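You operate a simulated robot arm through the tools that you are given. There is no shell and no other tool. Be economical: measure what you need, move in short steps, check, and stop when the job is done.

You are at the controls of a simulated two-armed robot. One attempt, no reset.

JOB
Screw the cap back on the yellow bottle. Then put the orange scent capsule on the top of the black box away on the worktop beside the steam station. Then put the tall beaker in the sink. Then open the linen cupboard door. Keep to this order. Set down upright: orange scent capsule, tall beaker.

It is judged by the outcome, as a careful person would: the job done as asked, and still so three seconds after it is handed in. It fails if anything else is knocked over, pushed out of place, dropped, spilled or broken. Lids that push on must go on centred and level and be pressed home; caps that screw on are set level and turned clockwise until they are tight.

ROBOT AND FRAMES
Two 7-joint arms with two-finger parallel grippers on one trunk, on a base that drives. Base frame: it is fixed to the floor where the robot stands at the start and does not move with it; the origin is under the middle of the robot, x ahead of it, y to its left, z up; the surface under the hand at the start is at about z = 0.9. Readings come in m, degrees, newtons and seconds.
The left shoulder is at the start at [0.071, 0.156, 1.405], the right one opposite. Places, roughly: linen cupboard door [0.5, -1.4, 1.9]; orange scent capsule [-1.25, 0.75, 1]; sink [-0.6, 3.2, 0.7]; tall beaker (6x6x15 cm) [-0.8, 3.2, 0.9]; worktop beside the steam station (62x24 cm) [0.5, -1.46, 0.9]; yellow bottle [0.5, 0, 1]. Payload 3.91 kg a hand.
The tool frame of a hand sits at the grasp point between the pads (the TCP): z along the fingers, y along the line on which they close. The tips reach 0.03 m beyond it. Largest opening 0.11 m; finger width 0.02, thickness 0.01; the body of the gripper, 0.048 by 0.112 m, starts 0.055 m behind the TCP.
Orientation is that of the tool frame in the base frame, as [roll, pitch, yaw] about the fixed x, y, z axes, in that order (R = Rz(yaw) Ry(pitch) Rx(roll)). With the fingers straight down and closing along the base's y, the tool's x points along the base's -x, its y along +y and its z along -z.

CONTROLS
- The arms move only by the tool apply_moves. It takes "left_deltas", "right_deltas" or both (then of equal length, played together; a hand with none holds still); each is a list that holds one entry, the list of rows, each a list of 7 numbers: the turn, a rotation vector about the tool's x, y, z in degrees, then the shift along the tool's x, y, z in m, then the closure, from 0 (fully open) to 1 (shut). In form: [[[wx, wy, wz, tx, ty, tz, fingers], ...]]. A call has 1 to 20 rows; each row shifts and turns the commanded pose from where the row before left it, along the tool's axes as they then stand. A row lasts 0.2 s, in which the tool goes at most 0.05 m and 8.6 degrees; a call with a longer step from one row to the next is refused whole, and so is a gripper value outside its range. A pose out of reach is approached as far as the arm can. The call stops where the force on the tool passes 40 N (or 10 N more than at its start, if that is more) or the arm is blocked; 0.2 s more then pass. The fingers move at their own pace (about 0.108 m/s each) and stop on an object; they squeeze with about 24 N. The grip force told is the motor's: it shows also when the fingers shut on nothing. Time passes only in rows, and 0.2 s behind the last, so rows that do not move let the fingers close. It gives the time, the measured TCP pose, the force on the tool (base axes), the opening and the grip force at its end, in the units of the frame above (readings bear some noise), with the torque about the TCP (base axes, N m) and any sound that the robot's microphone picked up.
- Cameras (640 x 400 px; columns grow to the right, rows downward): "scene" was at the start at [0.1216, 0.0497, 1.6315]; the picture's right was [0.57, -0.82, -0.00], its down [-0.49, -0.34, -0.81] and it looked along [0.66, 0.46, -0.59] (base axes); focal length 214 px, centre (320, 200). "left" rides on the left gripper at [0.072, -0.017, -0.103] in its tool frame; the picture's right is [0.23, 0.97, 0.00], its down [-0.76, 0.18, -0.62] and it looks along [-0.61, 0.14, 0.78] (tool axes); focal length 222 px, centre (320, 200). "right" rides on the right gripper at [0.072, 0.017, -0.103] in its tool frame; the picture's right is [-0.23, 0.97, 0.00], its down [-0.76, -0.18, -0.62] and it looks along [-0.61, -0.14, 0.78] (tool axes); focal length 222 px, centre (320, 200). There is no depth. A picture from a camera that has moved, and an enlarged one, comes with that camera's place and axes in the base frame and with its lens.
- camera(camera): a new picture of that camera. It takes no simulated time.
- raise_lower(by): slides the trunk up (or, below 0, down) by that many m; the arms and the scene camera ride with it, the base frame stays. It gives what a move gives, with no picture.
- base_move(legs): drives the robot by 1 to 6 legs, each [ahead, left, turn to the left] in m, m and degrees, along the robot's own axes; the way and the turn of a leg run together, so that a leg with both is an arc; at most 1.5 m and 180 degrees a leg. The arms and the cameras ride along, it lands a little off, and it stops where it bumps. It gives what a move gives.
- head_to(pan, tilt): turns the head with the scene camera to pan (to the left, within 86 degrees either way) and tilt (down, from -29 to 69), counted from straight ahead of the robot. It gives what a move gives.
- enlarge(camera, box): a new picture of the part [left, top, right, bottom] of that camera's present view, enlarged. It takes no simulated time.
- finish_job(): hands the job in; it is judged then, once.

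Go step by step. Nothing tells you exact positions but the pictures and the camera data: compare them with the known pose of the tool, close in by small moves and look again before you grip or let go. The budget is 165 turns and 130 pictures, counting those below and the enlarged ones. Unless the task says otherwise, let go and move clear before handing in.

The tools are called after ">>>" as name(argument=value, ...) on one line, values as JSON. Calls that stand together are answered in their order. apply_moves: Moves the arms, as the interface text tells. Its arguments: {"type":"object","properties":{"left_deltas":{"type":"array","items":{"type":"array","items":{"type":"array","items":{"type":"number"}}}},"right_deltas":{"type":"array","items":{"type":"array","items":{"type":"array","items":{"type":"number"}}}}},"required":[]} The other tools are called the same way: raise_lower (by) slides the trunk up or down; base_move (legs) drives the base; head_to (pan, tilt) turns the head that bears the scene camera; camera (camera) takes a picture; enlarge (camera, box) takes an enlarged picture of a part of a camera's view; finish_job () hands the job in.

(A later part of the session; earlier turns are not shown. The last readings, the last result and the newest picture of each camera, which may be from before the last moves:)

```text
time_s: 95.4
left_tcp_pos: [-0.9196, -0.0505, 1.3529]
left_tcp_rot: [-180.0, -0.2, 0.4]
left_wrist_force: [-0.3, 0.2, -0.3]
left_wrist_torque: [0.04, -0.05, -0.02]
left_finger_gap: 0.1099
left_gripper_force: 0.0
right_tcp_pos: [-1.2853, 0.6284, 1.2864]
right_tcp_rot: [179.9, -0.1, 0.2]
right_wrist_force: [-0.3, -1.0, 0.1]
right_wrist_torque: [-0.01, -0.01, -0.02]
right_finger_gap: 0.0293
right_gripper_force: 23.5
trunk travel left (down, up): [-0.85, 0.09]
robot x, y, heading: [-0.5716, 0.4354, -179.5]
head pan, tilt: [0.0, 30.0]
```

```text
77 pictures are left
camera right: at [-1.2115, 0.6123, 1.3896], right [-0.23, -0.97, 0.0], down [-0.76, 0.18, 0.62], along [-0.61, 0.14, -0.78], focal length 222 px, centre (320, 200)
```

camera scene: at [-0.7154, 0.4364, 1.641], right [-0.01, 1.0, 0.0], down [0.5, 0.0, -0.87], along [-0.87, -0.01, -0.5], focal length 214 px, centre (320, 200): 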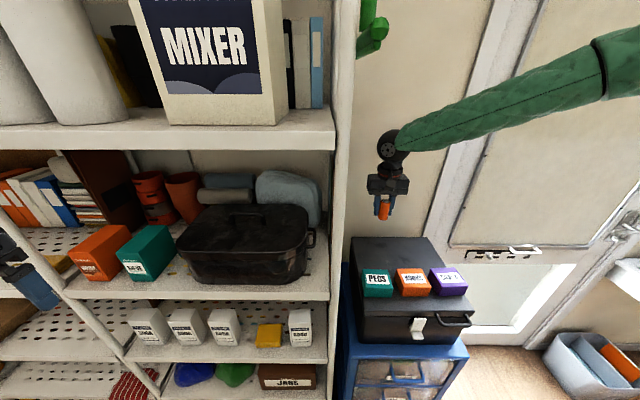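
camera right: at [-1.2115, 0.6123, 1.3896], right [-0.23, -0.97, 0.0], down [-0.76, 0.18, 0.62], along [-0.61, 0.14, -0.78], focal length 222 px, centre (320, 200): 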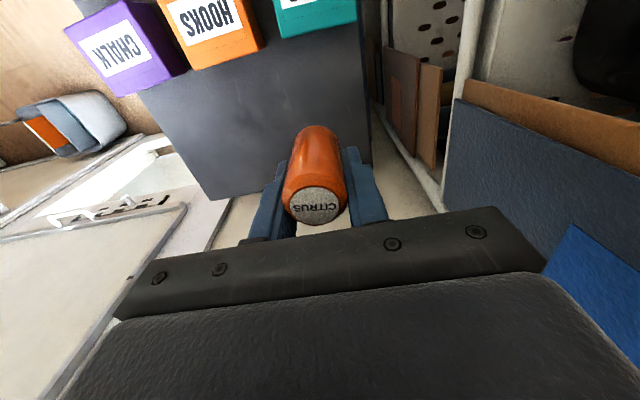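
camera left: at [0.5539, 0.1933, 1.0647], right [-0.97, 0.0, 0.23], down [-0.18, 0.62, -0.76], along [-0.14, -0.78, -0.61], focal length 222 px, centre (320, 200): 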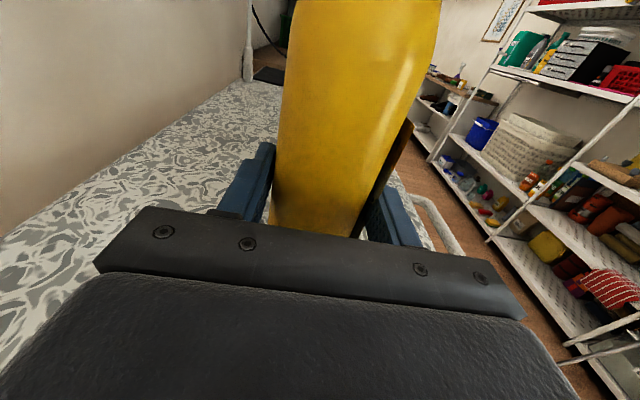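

The capsule is held upright. I'll pull the hand in, back away and turn to face the worktop side.

>>> apply_moves(right_deltas=[[[0, 0, 0, 0.04, 0, 0, 1], [0, 0, 0, 0.04, 0, 0, 1], [0, 0, 0, 0.04, 0, 0, 1], [0, 0, 0, 0.04, 0, 0, 1], [0, 0, 0, 0.04, -0.01, 0, 1], [0, 0, 0, 0.04, -0.01, 0, 1], [0, 0, 0, 0.03, -0.01, 0, 1], [0, 0, 0, 0, 0, 0, 1]]])

>>> base_move(legs=[[-0.35, 0, 0], [0, 0, 90]])

>>> head_to(pan=10, tilt=25)

>>> camera(camera="scene")

```text
time_s: 97.2
left_tcp_pos: [-0.9199, -0.0504, 1.3537]
left_tcp_rot: [-179.9, -0.3, 0.3]
left_wrist_force: [-0.6, 0.8, -0.2]
left_wrist_torque: [0.0, -0.02, -0.02]
left_finger_gap: 0.1098
left_gripper_force: 0.1
right_tcp_pos: [-1.0329, 0.6532, 1.2893]
right_tcp_rot: [-180.0, -0.2, 0.0]
right_wrist_force: [-0.4, -0.4, 0.1]
right_wrist_torque: [0.02, -0.03, -0.03]
right_finger_gap: 0.0293
right_gripper_force: 24.0
right hand out of reach, approached as far as the arm can: row 7
trunk travel left (down, up): [-0.85, 0.09]
robot x, y, heading: [-0.574, 0.4328, -179.3]
head pan, tilt: [0.0, 30.0]
```

```text
time_s: 103.3
left_tcp_pos: [0.2651, 0.0896, 1.3542]
left_tcp_rot: [-179.9, -0.1, 89.9]
left_wrist_force: [0.4, 0.1, -0.3]
left_wrist_torque: [0.01, 0.01, -0.02]
left_finger_gap: 0.11
left_gripper_force: 0.0
right_tcp_pos: [-0.4403, -0.016, 1.2898]
right_tcp_rot: [-180.0, -0.2, 89.6]
right_wrist_force: [0.7, 0.3, -0.6]
right_wrist_torque: [-0.04, -0.01, -0.01]
right_finger_gap: 0.0295
right_gripper_force: 24.1
trunk travel left (down, up): [-0.85, 0.09]
robot x, y, heading: [-0.2178, 0.4429, -90.3]
head pan, tilt: [0.0, 30.0]
```

```text
time_s: 104.0
left_tcp_pos: [0.2651, 0.09, 1.3535]
left_tcp_rot: [-179.9, 0.0, 89.8]
left_wrist_force: [0.1, -0.3, 0.1]
left_wrist_torque: [-0.01, 0.0, 0.04]
left_finger_gap: 0.11
left_gripper_force: 0.0
right_tcp_pos: [-0.4396, -0.0154, 1.29]
right_tcp_rot: [180.0, -0.2, 89.6]
right_wrist_force: [0.2, -0.8, -1.1]
right_wrist_torque: [0.03, -0.03, 0.01]
right_finger_gap: 0.0293
right_gripper_force: 23.7
trunk travel left (down, up): [-0.85, 0.09]
robot x, y, heading: [-0.218, 0.4444, -90.1]
head pan, tilt: [10.0, 25.0]
```

```text
76 pictures are left
camera scene: at [-0.2045, 0.3005, 1.6491], right [-0.99, -0.17, 0.0], down [-0.07, 0.42, -0.91], along [0.16, -0.89, -0.42], focal length 214 px, centre (320, 200)
```

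scene: 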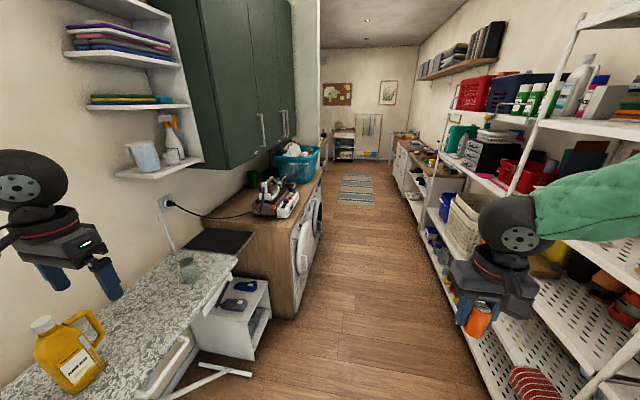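

I can see the worktop with the steam station and a basin beyond it, and the dark green cupboard above. I'll drive down the aisle and turn to face the worktop near y = -1.3.

>>> base_move(legs=[[0.9, -0.1, 0], [0.84, 0, 0], [0, 0, 90]])

>>> head_to(pan=-5, tilt=35)

>>> camera(camera="scene")

```text
time_s: 113.4
left_tcp_pos: [0.1771, -1.6549, 1.3529]
left_tcp_rot: [-179.8, -0.2, 91.1]
left_wrist_force: [0.2, 0.5, 0.1]
left_wrist_torque: [0.0, -0.02, -0.02]
left_finger_gap: 0.1099
left_gripper_force: 0.1
right_tcp_pos: [-0.5225, -1.7774, 1.2895]
right_tcp_rot: [-179.9, 0.0, 91.2]
right_wrist_force: [-0.3, -1.1, -0.4]
right_wrist_torque: [-0.01, -0.02, 0.01]
right_finger_gap: 0.0291
right_gripper_force: 24.1
trunk travel left (down, up): [-0.85, 0.09]
robot x, y, heading: [-0.3123, -1.308, -88.5]
head pan, tilt: [10.0, 25.0]
stopped in leg 3: the robot was blocked; the commanded pose is now the measured one
```

```text
time_s: 114.1
left_tcp_pos: [0.1777, -1.652, 1.3511]
left_tcp_rot: [-179.7, 0.0, 91.2]
left_wrist_force: [1.2, -0.5, -0.3]
left_wrist_torque: [-0.03, 0.03, 0.0]
left_finger_gap: 0.1102
left_gripper_force: 0.0
right_tcp_pos: [-0.5227, -1.7777, 1.2896]
right_tcp_rot: [-180.0, -0.1, 91.2]
right_wrist_force: [0.0, 0.2, 0.5]
right_wrist_torque: [0.0, -0.01, -0.01]
right_finger_gap: 0.0292
right_gripper_force: 23.4
trunk travel left (down, up): [-0.85, 0.09]
robot x, y, heading: [-0.3149, -1.3141, -88.8]
head pan, tilt: [-5.0, 35.0]
```

```text
75 pictures are left
camera scene: at [-0.3197, -1.4525, 1.6334], right [-1.0, 0.06, 0.0], down [0.04, 0.57, -0.82], along [-0.05, -0.82, -0.57], focal length 214 px, centre (320, 200)
```

scene: 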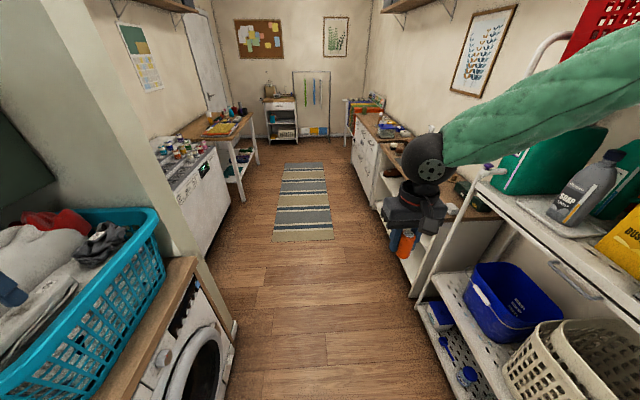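

The turn was blocked at once. I'll look left and right to see what is touching.

>>> head_to(pan=80, tilt=30)

>>> camera(camera="scene")

>>> head_to(pan=-80, tilt=30)

>>> camera(camera="scene")

```text
time_s: 115.7
left_tcp_pos: [0.1773, -1.6528, 1.3528]
left_tcp_rot: [-179.8, -0.1, 91.3]
left_wrist_force: [0.0, 0.1, 0.3]
left_wrist_torque: [0.0, -0.01, -0.03]
left_finger_gap: 0.11
left_gripper_force: 0.1
right_tcp_pos: [-0.5232, -1.7783, 1.2903]
right_tcp_rot: [180.0, -0.1, 91.2]
right_wrist_force: [0.6, -0.6, -0.3]
right_wrist_torque: [-0.02, -0.04, -0.02]
right_finger_gap: 0.0297
right_gripper_force: 24.3
trunk travel left (down, up): [-0.85, 0.09]
robot x, y, heading: [-0.3178, -1.3168, -88.8]
head pan, tilt: [80.0, 30.0]
```

```text
74 pictures are left
camera scene: at [-0.2248, -1.3781, 1.6411], right [-0.15, -0.99, 0.0], down [-0.49, 0.07, -0.87], along [0.86, -0.13, -0.5], focal length 214 px, centre (320, 200)
```

scene: 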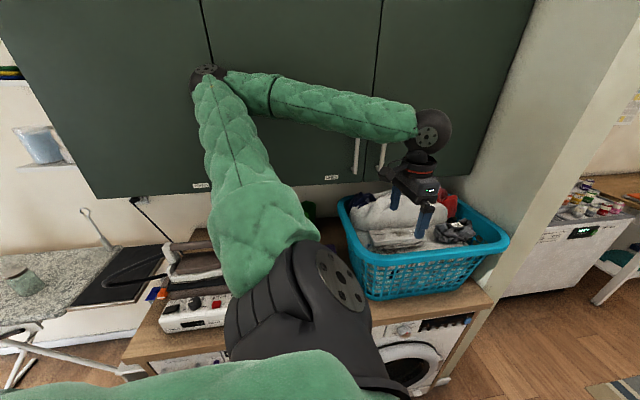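

```text
time_s: 118.2
left_tcp_pos: [0.178, -1.6543, 1.3523]
left_tcp_rot: [-179.7, -0.1, 91.2]
left_wrist_force: [-0.2, -0.4, 0.3]
left_wrist_torque: [0.03, -0.04, -0.01]
left_finger_gap: 0.1097
left_gripper_force: 0.2
right_tcp_pos: [-0.5235, -1.7779, 1.2901]
right_tcp_rot: [-179.9, -0.2, 91.2]
right_wrist_force: [0.0, -0.2, -1.0]
right_wrist_torque: [-0.02, -0.02, -0.02]
right_finger_gap: 0.0292
right_gripper_force: 23.8
trunk travel left (down, up): [-0.85, 0.09]
robot x, y, heading: [-0.3145, -1.3111, -88.7]
head pan, tilt: [-80.0, 30.0]
```

```text
73 pictures are left
camera scene: at [-0.4029, -1.3826, 1.6411], right [-0.2, 0.98, 0.0], down [0.49, 0.1, -0.87], along [-0.85, -0.17, -0.5], focal length 214 px, centre (320, 200)
```

scene: 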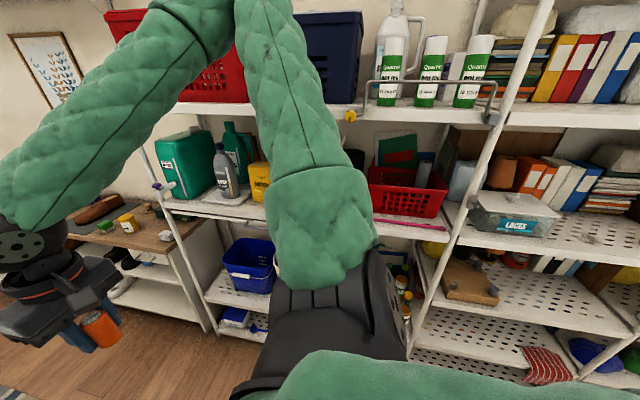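

The left elbow is against the green cupboard because the aisle is too narrow to turn in. I'll retrace to the open area, turn there to face the worktop side, and strafe back.

>>> base_move(legs=[[-0.84, 0, 0], [-0.9, 0.05, 0], [0, 0, 89], [0, -1.0, 0]])

>>> head_to(pan=-35, tilt=35)

>>> camera(camera="scene")

```text
time_s: 119.2
left_tcp_pos: [0.17, -1.6487, 1.3509]
left_tcp_rot: [-179.8, -0.3, 90.3]
left_wrist_force: [-0.9, 0.2, -0.1]
left_wrist_torque: [0.0, -0.01, -0.01]
left_finger_gap: 0.11
left_gripper_force: 0.0
right_tcp_pos: [-0.5298, -1.763, 1.2887]
right_tcp_rot: [180.0, -0.3, 90.7]
right_wrist_force: [-1.4, 1.0, -0.3]
right_wrist_torque: [0.01, -0.03, 0.0]
right_finger_gap: 0.0293
right_gripper_force: 24.2
trunk travel left (down, up): [-0.85, 0.09]
robot x, y, heading: [-0.3158, -1.2994, -89.0]
head pan, tilt: [-80.0, 30.0]
stopped in leg 1: the robot was blocked; the commanded pose is now the measured one
```

```text
time_s: 120.3
left_tcp_pos: [0.1729, -1.6492, 1.3493]
left_tcp_rot: [-179.7, -0.5, 90.5]
left_wrist_force: [0.3, -0.7, 0.5]
left_wrist_torque: [0.02, 0.01, -0.01]
left_finger_gap: 0.1102
left_gripper_force: 0.0
right_tcp_pos: [-0.5281, -1.7687, 1.287]
right_tcp_rot: [179.9, -0.5, 90.8]
right_wrist_force: [0.2, 0.5, 0.0]
right_wrist_torque: [-0.01, 0.0, -0.02]
right_finger_gap: 0.0294
right_gripper_force: 23.8
trunk travel left (down, up): [-0.85, 0.09]
robot x, y, heading: [-0.3141, -1.3033, -88.8]
head pan, tilt: [-35.0, 35.0]
```

```text
72 pictures are left
camera scene: at [-0.3658, -1.4314, 1.6325], right [-0.83, 0.56, 0.0], down [0.32, 0.48, -0.82], along [-0.46, -0.68, -0.58], focal length 214 px, centre (320, 200)
```

scene: 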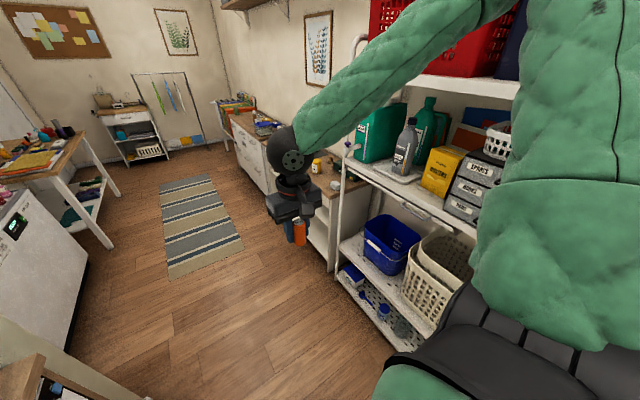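

Backing is blocked too, so a flared elbow is caught. I'll reach both hands gently forward, which draws the elbows in.

>>> apply_moves(left_deltas=[[[0, 0, 0, -0.025, -0.03, 0, 0], [0, 0, 0, -0.025, -0.03, 0, 0], [0, 0, 0, -0.025, -0.03, 0, 0], [0, 0, 0, -0.025, -0.03, 0, 0]]], right_deltas=[[[0, 0, 0, -0.025, 0.0, 0, 1], [0, 0, 0, -0.025, 0.0, 0, 1], [0, 0, 0, -0.025, 0.0, 0, 1], [0, 0, 0, -0.025, 0.0, 0, 1]]])

>>> head_to(pan=-86, tilt=0)

>>> camera(camera="scene")

```text
time_s: 121.5
left_tcp_pos: [0.0825, -1.7132, 1.3636]
left_tcp_rot: [179.1, 0.7, 95.2]
left_wrist_force: [1.2, 0.8, -1.6]
left_wrist_torque: [0.02, 0.04, 0.02]
left_finger_gap: 0.1103
left_gripper_force: 0.1
right_tcp_pos: [-0.485, -1.8718, 1.2785]
right_tcp_rot: [179.2, -0.9, 95.4]
right_wrist_force: [1.8, -0.8, -1.9]
right_wrist_torque: [0.1, 0.16, 0.04]
right_finger_gap: 0.0293
right_gripper_force: 23.8
trunk travel left (down, up): [-0.85, 0.09]
robot x, y, heading: [-0.3058, -1.2798, -84.3]
head pan, tilt: [-35.0, 35.0]
stopped in row 4 (left hand): the arm was blocked; the commanded pose is now the measured one
```

```text
time_s: 122.7
left_tcp_pos: [0.0768, -1.7085, 1.3674]
left_tcp_rot: [179.6, 1.6, 94.4]
left_wrist_force: [0.0, -0.2, -0.2]
left_wrist_torque: [0.05, -0.01, 0.02]
left_finger_gap: 0.1098
left_gripper_force: 0.1
right_tcp_pos: [-0.4927, -1.859, 1.2835]
right_tcp_rot: [179.0, -0.1, 94.6]
right_wrist_force: [-0.1, -1.2, -0.2]
right_wrist_torque: [0.05, 0.04, -0.01]
right_finger_gap: 0.0292
right_gripper_force: 24.4
trunk travel left (down, up): [-0.85, 0.09]
robot x, y, heading: [-0.3048, -1.285, -85.1]
head pan, tilt: [-85.9, 0.0]
```

```text
71 pictures are left
camera scene: at [-0.4142, -1.3508, 1.6875], right [-0.16, 0.99, 0.0], down [0.02, 0.0, -1.0], along [-0.99, -0.16, -0.02], focal length 214 px, centre (320, 200)
```

scene: 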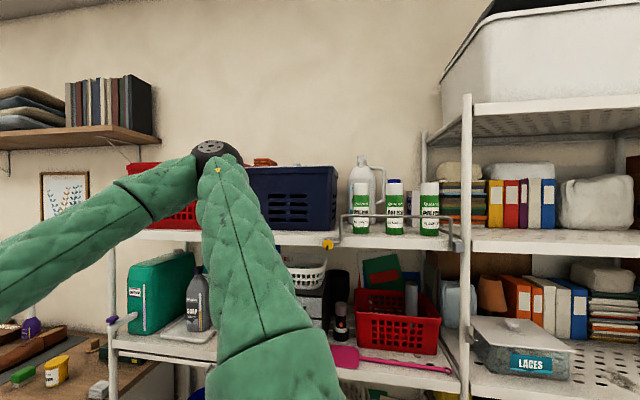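

>>> head_to(pan=86, tilt=5)

>>> camera(camera="scene")

```text
time_s: 125.3
left_tcp_pos: [0.0749, -1.7074, 1.369]
left_tcp_rot: [179.3, 1.7, 94.1]
left_wrist_force: [-0.6, 0.5, -0.8]
left_wrist_torque: [-0.03, -0.01, 0.04]
left_finger_gap: 0.11
left_gripper_force: 0.0
right_tcp_pos: [-0.4942, -1.8571, 1.2861]
right_tcp_rot: [179.1, 0.1, 94.5]
right_wrist_force: [0.0, 0.7, -0.6]
right_wrist_torque: [-0.01, 0.0, 0.02]
right_finger_gap: 0.0293
right_gripper_force: 24.0
trunk travel left (down, up): [-0.85, 0.09]
robot x, y, heading: [-0.2973, -1.2843, -85.3]
head pan, tilt: [85.9, 5.0]
```

```text
70 pictures are left
camera scene: at [-0.2336, -1.3334, 1.6836], right [0.01, -1.0, 0.0], down [-0.07, 0.0, -1.0], along [1.0, 0.01, -0.07], focal length 214 px, centre (320, 200)
```

scene: 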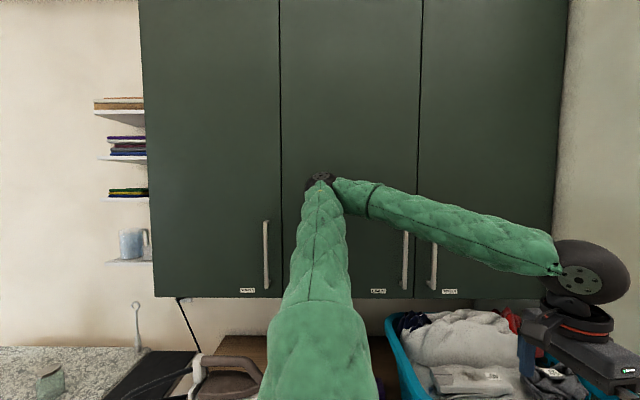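

The left elbow is at the cupboard doors. The right elbow seems to have slightly more room, so I'll shift a few centimetres right, away from the cupboard.

>>> base_move(legs=[[0, -0.05, 0]])

```text
time_s: 126.2
left_tcp_pos: [0.0484, -1.7132, 1.3608]
left_tcp_rot: [-179.3, 1.7, 93.7]
left_wrist_force: [1.1, 0.2, 0.4]
left_wrist_torque: [-0.05, 0.07, 0.0]
left_finger_gap: 0.1097
left_gripper_force: 0.0
right_tcp_pos: [-0.5262, -1.8571, 1.2909]
right_tcp_rot: [-179.7, 0.0, 93.9]
right_wrist_force: [1.1, 1.0, -0.7]
right_wrist_torque: [-0.06, 0.0, -0.02]
right_finger_gap: 0.0292
right_gripper_force: 24.3
trunk travel left (down, up): [-0.85, 0.09]
robot x, y, heading: [-0.3498, -1.293, -85.8]
head pan, tilt: [85.9, 5.0]
```

That freed it. Now I'll reach the left hand further forward and inward to tuck its elbow, and the right hand a little more.

>>> apply_moves(left_deltas=[[[0, 0, 0, -0.025, -0.025, 0, 0], [0, 0, 0, -0.025, -0.025, 0, 0], [0, 0, 0, -0.025, -0.025, 0, 0], [0, 0, 0, -0.025, -0.025, 0, 0], [0, 0, 0, -0.025, -0.025, 0, 0], [0, 0, 0, -0.025, 0, 0, 0], [0, 0, 0, -0.025, 0, 0, 0], [0, 0, 0, -0.025, 0, 0, 0]]], right_deltas=[[[0, 0, 0, -0.02, 0.0, 0, 1], [0, 0, 0, -0.02, 0.0, 0, 1], [0, 0, 0, -0.02, 0.0, 0, 1], [0, 0, 0, -0.02, 0.0, 0, 1], [0, 0, 0, -0.02, 0.0, 0, 1], [0, 0, 0, 0, 0, 0, 1], [0, 0, 0, 0, 0, 0, 1], [0, 0, 0, 0, 0, 0, 1]]])

>>> camera(camera="scene")

>>> head_to(pan=-86, tilt=5)

>>> camera(camera="scene")

```text
time_s: 128.0
left_tcp_pos: [-0.0698, -1.9251, 1.3654]
left_tcp_rot: [-179.5, 1.5, 93.6]
left_wrist_force: [-0.3, 0.1, 0.5]
left_wrist_torque: [0.01, -0.02, 0.02]
left_finger_gap: 0.1099
left_gripper_force: 0.1
right_tcp_pos: [-0.5227, -1.961, 1.2872]
right_tcp_rot: [-180.0, -0.1, 93.9]
right_wrist_force: [0.9, 0.0, -0.1]
right_wrist_torque: [-0.01, -0.01, 0.02]
right_finger_gap: 0.0293
right_gripper_force: 23.8
trunk travel left (down, up): [-0.85, 0.09]
robot x, y, heading: [-0.3499, -1.2863, -86.1]
head pan, tilt: [85.9, 5.0]
```

```text
69 pictures are left
camera scene: at [-0.2566, -1.3418, 1.6814], right [0.0, -1.0, 0.0], down [-0.09, 0.0, -1.0], along [1.0, 0.0, -0.09], focal length 214 px, centre (320, 200)
```

scene: 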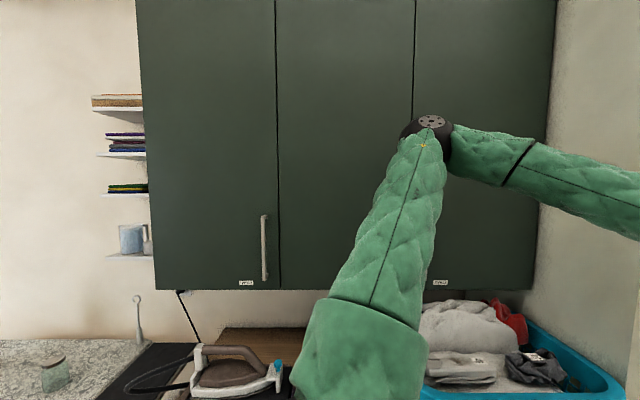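

```text
time_s: 130.6
left_tcp_pos: [-0.0704, -1.9239, 1.3647]
left_tcp_rot: [-179.6, 1.6, 93.7]
left_wrist_force: [0.1, 0.0, 0.4]
left_wrist_torque: [0.03, 0.05, -0.02]
left_finger_gap: 0.1101
left_gripper_force: 0.0
right_tcp_pos: [-0.522, -1.9588, 1.2894]
right_tcp_rot: [-180.0, -0.1, 94.0]
right_wrist_force: [0.2, -1.0, 0.1]
right_wrist_torque: [-0.02, -0.03, 0.03]
right_finger_gap: 0.0295
right_gripper_force: 24.2
trunk travel left (down, up): [-0.85, 0.09]
robot x, y, heading: [-0.3484, -1.2897, -86.0]
head pan, tilt: [-85.9, 5.0]
```

```text
68 pictures are left
camera scene: at [-0.4391, -1.3527, 1.6815], right [-0.14, 0.99, 0.0], down [0.09, 0.01, -1.0], along [-0.99, -0.14, -0.09], focal length 214 px, centre (320, 200)
```

scene: 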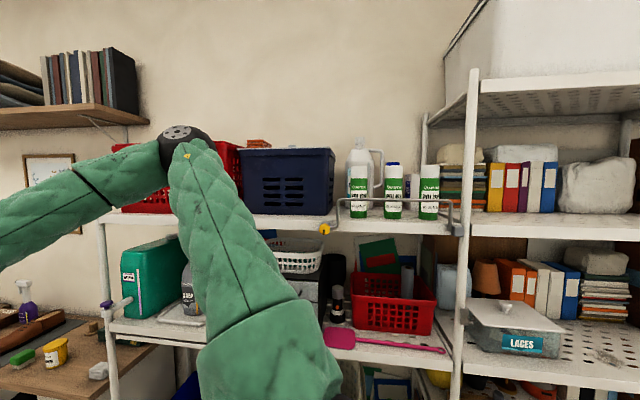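

Both elbows are tucked and nothing on the shelf has moved. I'll retrace to the open area, turn to face the board side, then strafe partway back.

>>> base_move(legs=[[0, 0, -4], [-0.8, 0, 0], [-0.75, 0, 0], [0, 0, 90], [0, -1.0, 0]])

>>> head_to(pan=-30, tilt=30)

>>> camera(camera="scene")

```text
time_s: 147.5
left_tcp_pos: [0.2664, -0.5048, 1.366]
left_tcp_rot: [-179.7, 1.5, 178.7]
left_wrist_force: [0.1, 0.1, -0.5]
left_wrist_torque: [0.01, -0.02, 0.02]
left_finger_gap: 0.11
left_gripper_force: 0.1
right_tcp_pos: [0.262, -0.9593, 1.2896]
right_tcp_rot: [-180.0, -0.1, 178.9]
right_wrist_force: [-0.2, -0.8, 0.1]
right_wrist_torque: [0.0, -0.01, 0.01]
right_finger_gap: 0.0294
right_gripper_force: 23.8
trunk travel left (down, up): [-0.85, 0.09]
robot x, y, heading: [-0.387, -0.729, -1.1]
head pan, tilt: [-85.9, 5.0]
```

```text
time_s: 148.8
left_tcp_pos: [0.2665, -0.5055, 1.3667]
left_tcp_rot: [-179.7, 1.6, 178.7]
left_wrist_force: [-0.8, 0.1, 0.1]
left_wrist_torque: [0.01, 0.04, 0.0]
left_finger_gap: 0.1101
left_gripper_force: 0.0
right_tcp_pos: [0.2633, -0.9596, 1.2877]
right_tcp_rot: [180.0, -0.1, 178.9]
right_wrist_force: [-0.9, -0.8, -0.5]
right_wrist_torque: [0.02, -0.01, -0.02]
right_finger_gap: 0.0294
right_gripper_force: 24.2
trunk travel left (down, up): [-0.85, 0.09]
robot x, y, heading: [-0.392, -0.7277, -0.7]
head pan, tilt: [-30.0, 30.0]
```

```text
67 pictures are left
camera scene: at [-0.2626, -0.7765, 1.6411], right [-0.51, -0.86, 0.0], down [-0.43, 0.26, -0.87], along [0.74, -0.45, -0.5], focal length 214 px, centre (320, 200)
```

scene: 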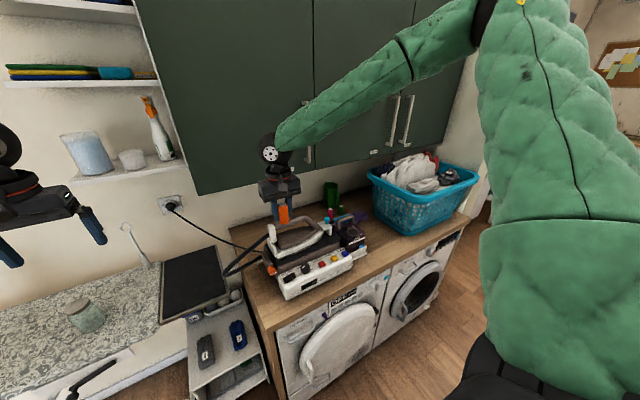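

I'll enlarge the worktop to see the free spot between the steam station and the basin.

>>> enlarge(camera="scene", box=[260, 165, 420, 265])

```text
4.00 times, centred on (340, 215) of scene
camera zoom: at [-0.2626, -0.7765, 1.6411], right [-0.51, -0.86, 0.0], down [-0.43, 0.26, -0.87], along [0.74, -0.45, -0.5], focal length 858 px, centre (240, 140)
```

zoom: 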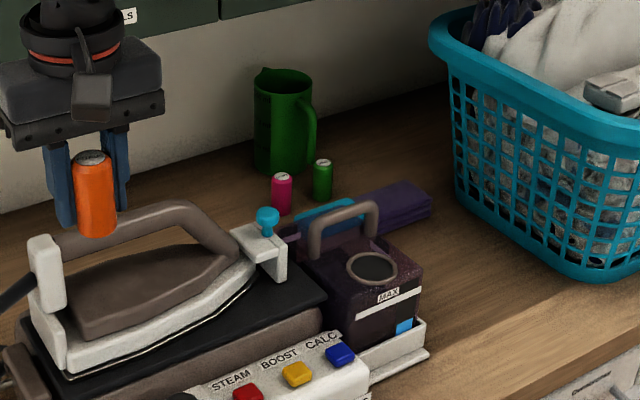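

The free spot is at about (0.35, -1.50), between the water tank and the basin. I'll strafe right 0.53 m and check.

>>> base_move(legs=[[0, -0.53, 1]])

>>> camera(camera="right")

>>> camera(camera="scene")

```text
time_s: 151.8
left_tcp_pos: [0.2575, -1.0314, 1.364]
left_tcp_rot: [-179.4, 1.5, 179.3]
left_wrist_force: [-0.4, 0.1, 0.1]
left_wrist_torque: [-0.06, -0.01, 0.0]
left_finger_gap: 0.1102
left_gripper_force: 0.1
right_tcp_pos: [0.2599, -1.4862, 1.2883]
right_tcp_rot: [-179.9, -0.1, 179.6]
right_wrist_force: [-0.7, 0.2, -1.3]
right_wrist_torque: [0.0, 0.02, 0.01]
right_finger_gap: 0.0293
right_gripper_force: 23.8
trunk travel left (down, up): [-0.85, 0.09]
robot x, y, heading: [-0.3955, -1.2649, -0.2]
head pan, tilt: [-30.0, 30.0]
```

```text
65 pictures are left
camera right: at [0.1885, -1.4683, 1.3917], right [0.23, 0.97, 0.0], down [0.76, -0.18, 0.62], along [0.61, -0.15, -0.78], focal length 222 px, centre (320, 200)
```

right: 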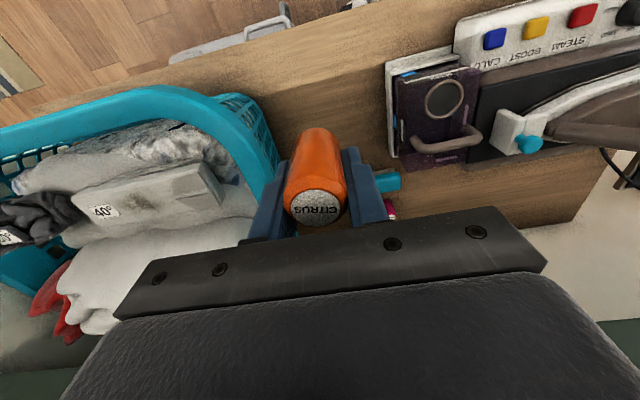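

```text
64 pictures are left
camera scene: at [-0.2674, -1.309, 1.6411], right [-0.5, -0.86, 0.0], down [-0.43, 0.25, -0.87], along [0.75, -0.44, -0.5], focal length 214 px, centre (320, 200)
```

scene: 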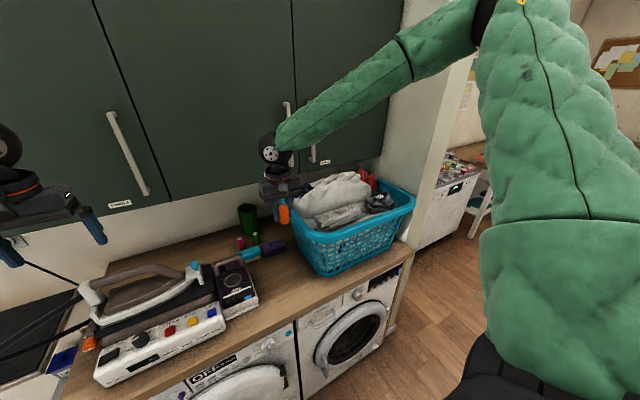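

There is about 19 cm between the tank and the basin rim, and I'll aim for (0.34, -1.465). I'll descend in stages.

>>> apply_moves(right_deltas=[[[0, 0, 0, 0, 0.007, 0.03, 1], [0, 0, 0, 0, 0.007, 0.045, 1], [0, 0, 0, 0, 0.006, 0.045, 1], [0, 0, 0, 0, 0, 0.045, 1], [0, 0, 0, -0.04, 0, 0.02, 1], [0, 0, 0, -0.04, 0, 0.02, 1], [0, 0, 0, 0, 0, 0.04, 1], [0, 0, 0, 0, 0, 0.04, 1], [0, 0, 0, 0, 0, 0.01, 1], [0, 0, 0, 0, 0, 0, 1]]])

>>> camera(camera="right")

>>> enlarge(camera="scene", box=[180, 190, 340, 290])

```text
time_s: 154.1
left_tcp_pos: [0.2583, -1.0327, 1.3661]
left_tcp_rot: [-179.6, 1.6, 179.4]
left_wrist_force: [0.2, 0.0, 0.4]
left_wrist_torque: [0.01, -0.03, 0.01]
left_finger_gap: 0.1099
left_gripper_force: 0.0
right_tcp_pos: [0.3202, -1.4925, 1.0247]
right_tcp_rot: [179.9, -0.1, 179.6]
right_wrist_force: [0.0, 0.7, -0.1]
right_wrist_torque: [-0.02, 0.02, -0.02]
right_finger_gap: 0.0293
right_gripper_force: 23.9
right hand out of reach, approached as far as the arm can: row 7, 8, 9
trunk travel left (down, up): [-0.85, 0.09]
robot x, y, heading: [-0.3937, -1.2653, -0.1]
head pan, tilt: [-30.0, 30.0]
```

```text
63 pictures are left
camera right: at [0.2485, -1.4769, 1.1288], right [0.23, 0.97, 0.0], down [0.76, -0.18, 0.62], along [0.61, -0.15, -0.78], focal length 222 px, centre (320, 200)
```

right: 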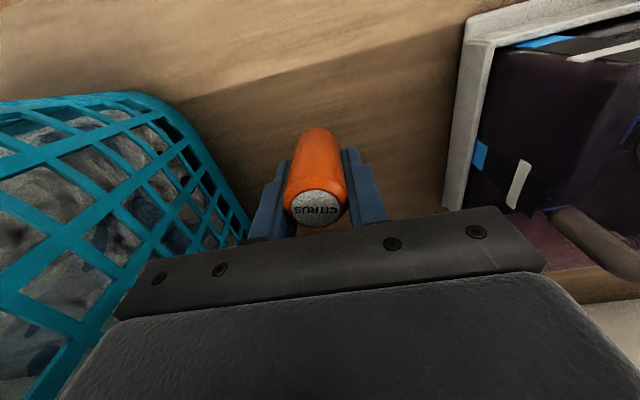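

```text
4.00 times, centred on (260, 240) of scene
camera zoom: at [-0.2675, -1.31, 1.6411], right [-0.5, -0.86, 0.0], down [-0.43, 0.25, -0.87], along [0.75, -0.44, -0.5], focal length 858 px, centre (560, 40)
```

zoom: 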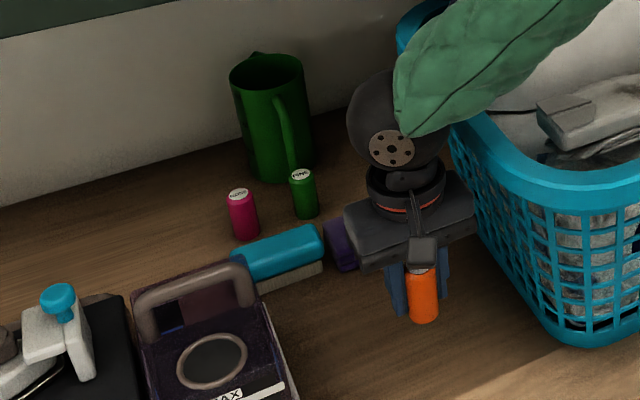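

The arm is at its reach limit in height, so I'll use the trunk to lower it. First I'll strafe left 3 cm to centre between the tank and the basin rim.

>>> base_move(legs=[[0, 0.03, 0]])

>>> raise_lower(by=-0.06)

>>> camera(camera="right")

>>> camera(camera="scene")

```text
time_s: 154.9
left_tcp_pos: [0.2575, -1.0104, 1.3672]
left_tcp_rot: [-179.9, 1.6, 179.3]
left_wrist_force: [-1.0, -0.8, -0.7]
left_wrist_torque: [0.08, -0.02, 0.04]
left_finger_gap: 0.1101
left_gripper_force: 0.1
right_tcp_pos: [0.3196, -1.4696, 1.025]
right_tcp_rot: [179.7, 0.1, 179.6]
right_wrist_force: [-0.1, -0.4, -0.2]
right_wrist_torque: [0.06, -0.02, 0.02]
right_finger_gap: 0.0292
right_gripper_force: 24.2
trunk travel left (down, up): [-0.85, 0.09]
robot x, y, heading: [-0.3916, -1.2398, 0.0]
head pan, tilt: [-30.0, 30.0]
```

```text
time_s: 155.9
left_tcp_pos: [0.259, -1.0042, 1.3065]
left_tcp_rot: [-179.6, 1.7, 179.3]
left_wrist_force: [0.5, 0.5, 0.3]
left_wrist_torque: [-0.03, -0.01, 0.01]
left_finger_gap: 0.1096
left_gripper_force: 0.0
right_tcp_pos: [0.3201, -1.4647, 0.9658]
right_tcp_rot: [-180.0, 0.0, 179.6]
right_wrist_force: [-0.2, -0.1, 0.2]
right_wrist_torque: [0.0, 0.01, 0.0]
right_finger_gap: 0.0294
right_gripper_force: 24.3
trunk travel left (down, up): [-0.79, 0.15]
robot x, y, heading: [-0.3967, -1.2322, -0.1]
head pan, tilt: [-30.0, 30.0]
```

```text
61 pictures are left
camera right: at [0.2483, -1.4482, 1.0692], right [0.23, 0.97, 0.0], down [0.76, -0.18, 0.62], along [0.61, -0.15, -0.78], focal length 222 px, centre (320, 200)
```

right: 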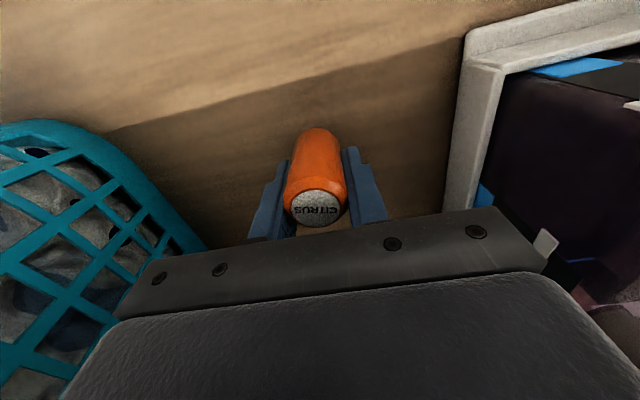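

```text
60 pictures are left
camera scene: at [-0.2679, -1.2809, 1.5813], right [-0.5, -0.86, 0.0], down [-0.43, 0.25, -0.87], along [0.75, -0.44, -0.5], focal length 214 px, centre (320, 200)
```

scene: 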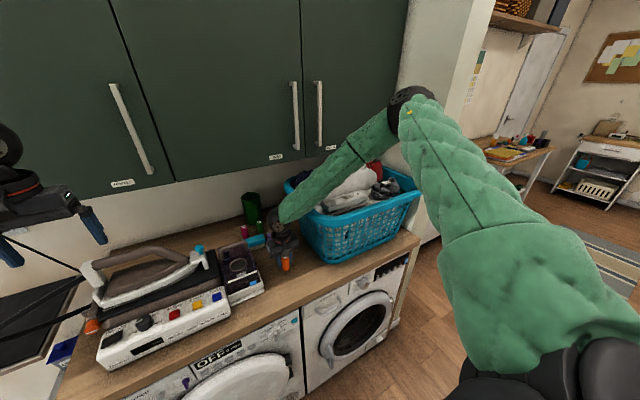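

The position is clear, and only the last few centimetres remain. I'll lower the trunk in small steps.

>>> raise_lower(by=-0.02)

>>> raise_lower(by=-0.006)

>>> enlarge(camera="scene", box=[230, 210, 330, 272])

```text
time_s: 156.6
left_tcp_pos: [0.2581, -1.0045, 1.287]
left_tcp_rot: [-179.6, 1.5, 179.3]
left_wrist_force: [-0.2, 0.3, -0.3]
left_wrist_torque: [0.0, -0.04, -0.01]
left_finger_gap: 0.1103
left_gripper_force: 0.1
right_tcp_pos: [0.3201, -1.4666, 0.9467]
right_tcp_rot: [179.9, 0.0, 179.5]
right_wrist_force: [0.1, 0.4, -0.6]
right_wrist_torque: [-0.01, 0.0, 0.0]
right_finger_gap: 0.0294
right_gripper_force: 24.3
trunk travel left (down, up): [-0.77, 0.17]
robot x, y, heading: [-0.3946, -1.236, -0.2]
head pan, tilt: [-30.0, 30.0]
```

```text
time_s: 157.1
left_tcp_pos: [0.2583, -1.0042, 1.2803]
left_tcp_rot: [-179.5, 1.6, 179.3]
left_wrist_force: [0.3, -0.4, -0.4]
left_wrist_torque: [0.01, -0.03, 0.02]
left_finger_gap: 0.1097
left_gripper_force: 0.0
right_tcp_pos: [0.3203, -1.4657, 0.9397]
right_tcp_rot: [180.0, -0.1, 179.5]
right_wrist_force: [-0.9, 0.9, 0.1]
right_wrist_torque: [0.01, -0.03, 0.03]
right_finger_gap: 0.0293
right_gripper_force: 24.0
trunk travel left (down, up): [-0.764, 0.176]
robot x, y, heading: [-0.3939, -1.2378, -0.2]
head pan, tilt: [-30.0, 30.0]
```

```text
6.40 times, centred on (280, 241) of scene
camera zoom: at [-0.2672, -1.2811, 1.5551], right [-0.5, -0.86, 0.0], down [-0.43, 0.25, -0.87], along [0.75, -0.44, -0.5], focal length 1373 px, centre (576, -62)
```

zoom: 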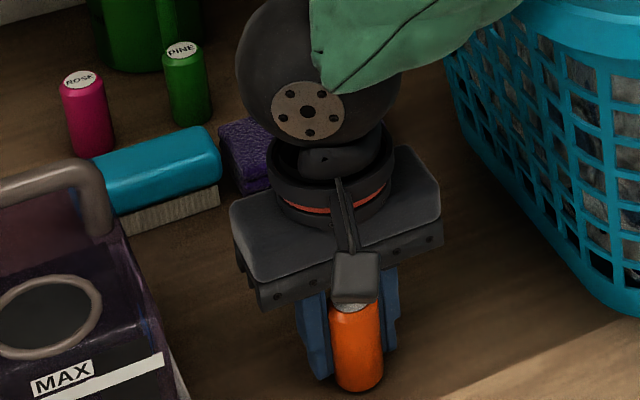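

Still no contact, so I'll continue in 4 mm steps.

>>> raise_lower(by=-0.004)

>>> raise_lower(by=-0.003)

```text
time_s: 157.6
left_tcp_pos: [0.2588, -1.0038, 1.2757]
left_tcp_rot: [-179.6, 1.5, 179.4]
left_wrist_force: [0.2, -0.4, 0.0]
left_wrist_torque: [0.01, 0.02, -0.01]
left_finger_gap: 0.1101
left_gripper_force: 0.0
right_tcp_pos: [0.3208, -1.4647, 0.9352]
right_tcp_rot: [180.0, 0.0, 179.5]
right_wrist_force: [0.1, -0.9, 0.1]
right_wrist_torque: [0.01, 0.0, 0.02]
right_finger_gap: 0.0296
right_gripper_force: 24.3
trunk travel left (down, up): [-0.76, 0.18]
robot x, y, heading: [-0.3965, -1.2375, -0.3]
head pan, tilt: [-30.0, 30.0]
```

```text
time_s: 158.2
left_tcp_pos: [0.2563, -1.0037, 1.274]
left_tcp_rot: [-179.6, 1.7, 179.3]
left_wrist_force: [-0.2, 0.5, 0.8]
left_wrist_torque: [-0.02, -0.02, 0.0]
left_finger_gap: 0.1099
left_gripper_force: 0.0
right_tcp_pos: [0.3221, -1.4651, 0.9349]
right_tcp_rot: [-180.0, 0.0, 179.5]
right_wrist_force: [1.9, -1.2, 11.7]
right_wrist_torque: [-0.02, 0.13, 0.06]
right_finger_gap: 0.0293
right_gripper_force: 24.6
trunk travel left (down, up): [-0.757, 0.183]
robot x, y, heading: [-0.3955, -1.2348, -0.2]
head pan, tilt: [-30.0, 30.0]
```

There is contact at 12 N. I'll open the fingers partway, then raise the trunk straight up.

>>> apply_moves(right_deltas=[[[0, 0, 0, 0, 0, 0, 0.68], [0, 0, 0, 0, 0, 0, 0.6], [0, 0, 0, 0, 0, 0, 0.5], [0, 0, 0, 0, 0, 0, 0.45], [0, 0, 0, 0, 0, 0, 0.45]]])

>>> raise_lower(by=0.15)

>>> camera(camera="right")

>>> enlarge(camera="scene", box=[200, 190, 360, 290])

```text
time_s: 159.3
left_tcp_pos: [0.2574, -1.0022, 1.274]
left_tcp_rot: [-179.5, 1.8, 179.3]
left_wrist_force: [1.2, 0.8, 0.6]
left_wrist_torque: [-0.02, 0.02, 0.02]
left_finger_gap: 0.11
left_gripper_force: 0.1
right_tcp_pos: [0.3191, -1.4642, 0.9331]
right_tcp_rot: [-179.9, 0.0, 179.6]
right_wrist_force: [-0.2, 0.9, -0.3]
right_wrist_torque: [-0.02, -0.02, -0.02]
right_finger_gap: 0.0601
right_gripper_force: 0.0
trunk travel left (down, up): [-0.757, 0.183]
robot x, y, heading: [-0.395, -1.2368, -0.4]
head pan, tilt: [-30.0, 30.0]
```

```text
time_s: 161.1
left_tcp_pos: [0.2579, -1.0029, 1.4231]
left_tcp_rot: [-179.6, 1.7, 179.3]
left_wrist_force: [-0.1, 0.4, -0.8]
left_wrist_torque: [-0.02, 0.0, 0.05]
left_finger_gap: 0.11
left_gripper_force: 0.0
right_tcp_pos: [0.3207, -1.4667, 1.0813]
right_tcp_rot: [-180.0, 0.0, 179.6]
right_wrist_force: [-0.2, 0.3, 0.4]
right_wrist_torque: [0.0, -0.01, -0.01]
right_finger_gap: 0.0606
right_gripper_force: 0.0
trunk travel left (down, up): [-0.907, 0.033]
robot x, y, heading: [-0.3974, -1.2342, 0.1]
head pan, tilt: [-30.0, 30.0]
```

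```text
58 pictures are left
camera right: at [0.2487, -1.4483, 1.1855], right [0.23, 0.97, 0.0], down [0.76, -0.18, 0.62], along [0.61, -0.15, -0.78], focal length 222 px, centre (320, 200)
```

right: 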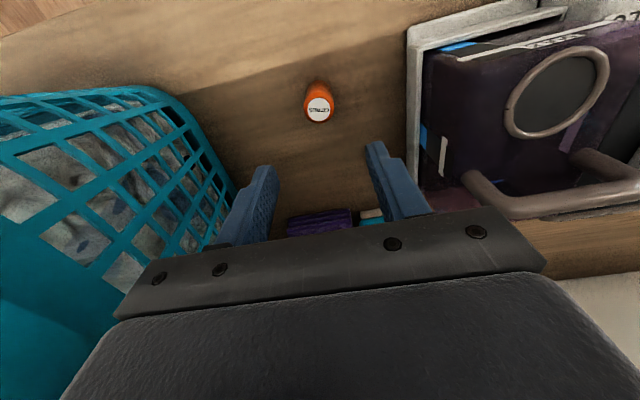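

```text
4.00 times, centred on (280, 240) of scene
camera zoom: at [-0.2672, -1.2806, 1.698], right [-0.5, -0.86, 0.0], down [-0.43, 0.25, -0.87], along [0.75, -0.44, -0.5], focal length 858 px, centre (480, 40)
```

zoom: 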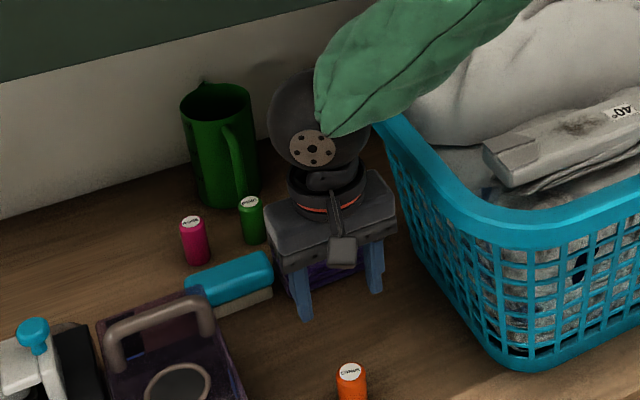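

The capsule stands upright beside the steam station. I'll pull the right hand clear and drive back towards the sink: strafe left, turn to face +y and look.

>>> apply_moves(right_deltas=[[[0, 0, 0, 0, 0, -0.045, 0.3], [0, 0, 0, 0.02, 0, -0.045, 0], [0, 0, 0, 0.02, 0, -0.045, 0], [0, 0, 0, 0.02, 0, -0.045, 0], [0, 0, 0, 0, 0, -0.03, 0]]])

>>> base_move(legs=[[0, 1.2, 0], [0, 1.0, 0], [0, 0, 90], [0.5, 0, 0]])

>>> head_to(pan=0, tilt=30)

>>> camera(camera="scene")

```text
time_s: 162.3
left_tcp_pos: [0.258, -1.0023, 1.4242]
left_tcp_rot: [-179.6, 1.7, 179.2]
left_wrist_force: [0.3, -0.1, 0.1]
left_wrist_torque: [-0.03, 0.01, 0.01]
left_finger_gap: 0.11
left_gripper_force: 0.0
right_tcp_pos: [0.2582, -1.4641, 1.2916]
right_tcp_rot: [180.0, 0.0, 179.5]
right_wrist_force: [0.4, -0.6, 0.9]
right_wrist_torque: [-0.01, 0.01, -0.02]
right_finger_gap: 0.1101
right_gripper_force: 0.1
trunk travel left (down, up): [-0.907, 0.033]
robot x, y, heading: [-0.3957, -1.2359, -0.1]
head pan, tilt: [-30.0, 30.0]
```

```text
time_s: 179.5
left_tcp_pos: [-0.5892, 2.1022, 1.4236]
left_tcp_rot: [-179.5, 1.8, -90.6]
left_wrist_force: [0.0, 0.2, -0.6]
left_wrist_torque: [-0.01, -0.04, 0.01]
left_finger_gap: 0.11
left_gripper_force: 0.1
right_tcp_pos: [-0.1292, 2.1055, 1.2928]
right_tcp_rot: [180.0, 0.1, -90.3]
right_wrist_force: [0.2, -0.8, 1.1]
right_wrist_torque: [0.0, 0.0, 0.01]
right_finger_gap: 0.1098
right_gripper_force: 0.1
trunk travel left (down, up): [-0.907, 0.033]
robot x, y, heading: [-0.3565, 1.4512, 90.0]
head pan, tilt: [-30.0, 30.0]
```

```text
time_s: 180.5
left_tcp_pos: [-0.5895, 2.1027, 1.4236]
left_tcp_rot: [-179.6, 1.6, -90.5]
left_wrist_force: [0.0, -0.4, 0.6]
left_wrist_torque: [0.01, -0.01, 0.0]
left_finger_gap: 0.1101
left_gripper_force: 0.0
right_tcp_pos: [-0.1293, 2.1068, 1.2922]
right_tcp_rot: [-179.9, 0.0, -90.2]
right_wrist_force: [0.5, 0.4, 0.4]
right_wrist_torque: [0.02, 0.0, -0.03]
right_finger_gap: 0.11
right_gripper_force: 0.1
trunk travel left (down, up): [-0.907, 0.033]
robot x, y, heading: [-0.3568, 1.4517, 90.0]
head pan, tilt: [0.0, 30.0]
```

```text
56 pictures are left
camera scene: at [-0.3575, 1.5932, 1.698], right [1.0, 0.0, 0.0], down [0.0, -0.5, -0.87], along [0.0, 0.87, -0.5], focal length 214 px, centre (320, 200)
```

scene: 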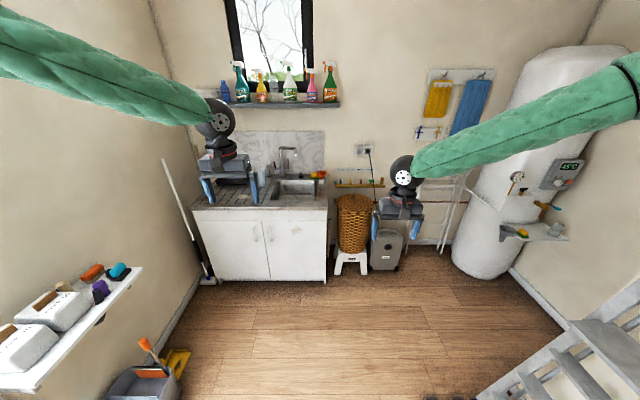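

>>> enlarge(camera="scene", box=[180, 130, 340, 230])

```text
4.00 times, centred on (260, 180) of scene
camera zoom: at [-0.3575, 1.5932, 1.698], right [1.0, 0.0, 0.0], down [0.0, -0.5, -0.87], along [0.0, 0.87, -0.5], focal length 858 px, centre (560, 280)
```

zoom: 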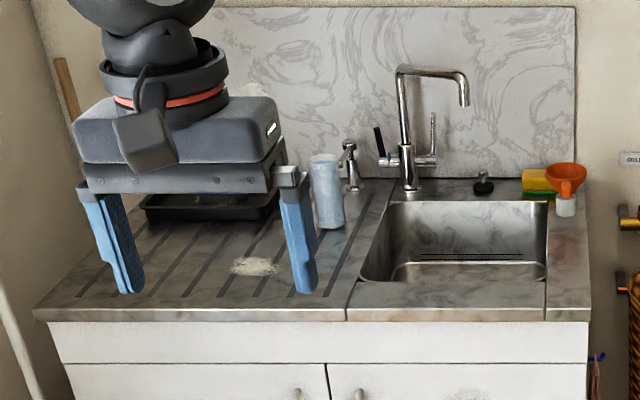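

The beaker is on the drainer at about (-0.84, 3.23), and the sink bowl spans x -0.73 to -0.39 and y 3.0 to 3.33. I'll drive up and use the left hand.

>>> base_move(legs=[[0.95, 0, 0]])

>>> apply_moves(left_deltas=[[[-0.4, 1.7, 0, 0, 0.04, 0, 0], [0, 0, 0, 0, 0.04, 0, 0], [0, 0, 0, 0, 0.04, 0, 0], [0, 0, 0, -0.02, 0.04, 0, 0], [0, 0, 0, -0.03, 0.03, 0.02, 0], [0, 0, 0, -0.03, 0.02, 0.03, 0], [0, 0, 0, -0.02, 0, 0.04, 0], [0, 0, 0, 0, 0, 0.04, 0], [0, 0, 0, 0, 0, 0.04, 0], [0, 0, 0, 0, 0, 0, 0]]])

>>> camera(camera="left")

>>> camera(camera="scene")

```text
time_s: 185.4
left_tcp_pos: [-0.6258, 3.0362, 1.4228]
left_tcp_rot: [-179.7, 1.6, -88.6]
left_wrist_force: [0.8, -0.7, 0.5]
left_wrist_torque: [-0.04, -0.01, 0.0]
left_finger_gap: 0.1102
left_gripper_force: 0.1
right_tcp_pos: [-0.1647, 3.0532, 1.2915]
right_tcp_rot: [179.9, -0.1, -88.4]
right_wrist_force: [0.0, -0.2, 0.6]
right_wrist_torque: [0.05, -0.02, -0.04]
right_finger_gap: 0.1097
right_gripper_force: 0.1
trunk travel left (down, up): [-0.907, 0.033]
robot x, y, heading: [-0.3686, 2.3895, 91.8]
head pan, tilt: [0.0, 30.0]
```

```text
time_s: 187.6
left_tcp_pos: [-0.837, 3.1287, 1.2529]
left_tcp_rot: [-180.0, -0.1, -88.7]
left_wrist_force: [0.2, -0.4, -0.6]
left_wrist_torque: [0.0, 0.02, 0.0]
left_finger_gap: 0.1099
left_gripper_force: 0.1
right_tcp_pos: [-0.1655, 3.0547, 1.291]
right_tcp_rot: [179.9, 0.0, -88.4]
right_wrist_force: [1.0, 0.1, -0.6]
right_wrist_torque: [0.03, 0.0, -0.02]
right_finger_gap: 0.11
right_gripper_force: 0.2
trunk travel left (down, up): [-0.907, 0.033]
robot x, y, heading: [-0.3714, 2.3898, 91.8]
head pan, tilt: [0.0, 30.0]
```

```text
54 pictures are left
camera left: at [-0.8193, 3.0578, 1.3571], right [-0.97, -0.25, 0.0], down [-0.2, 0.76, 0.62], along [-0.16, 0.6, -0.78], focal length 222 px, centre (320, 200)
```

left: 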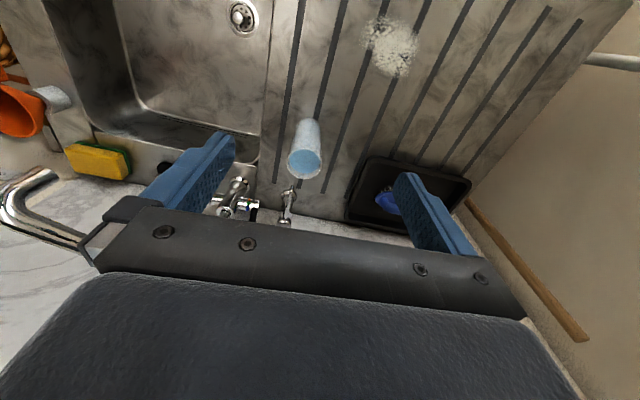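

```text
53 pictures are left
camera scene: at [-0.3757, 2.534, 1.6981], right [1.0, 0.03, 0.0], down [0.02, -0.5, -0.87], along [-0.03, 0.87, -0.5], focal length 214 px, centre (320, 200)
```

scene: 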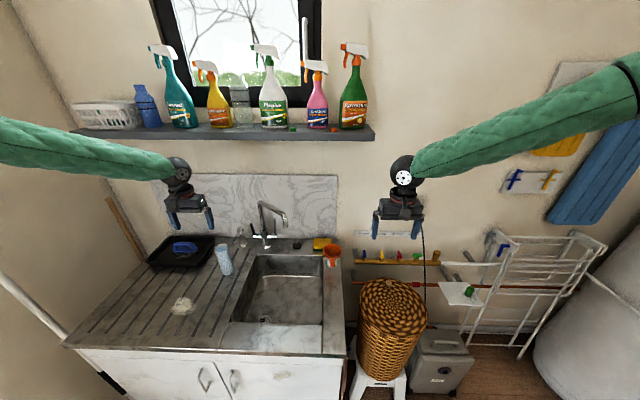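

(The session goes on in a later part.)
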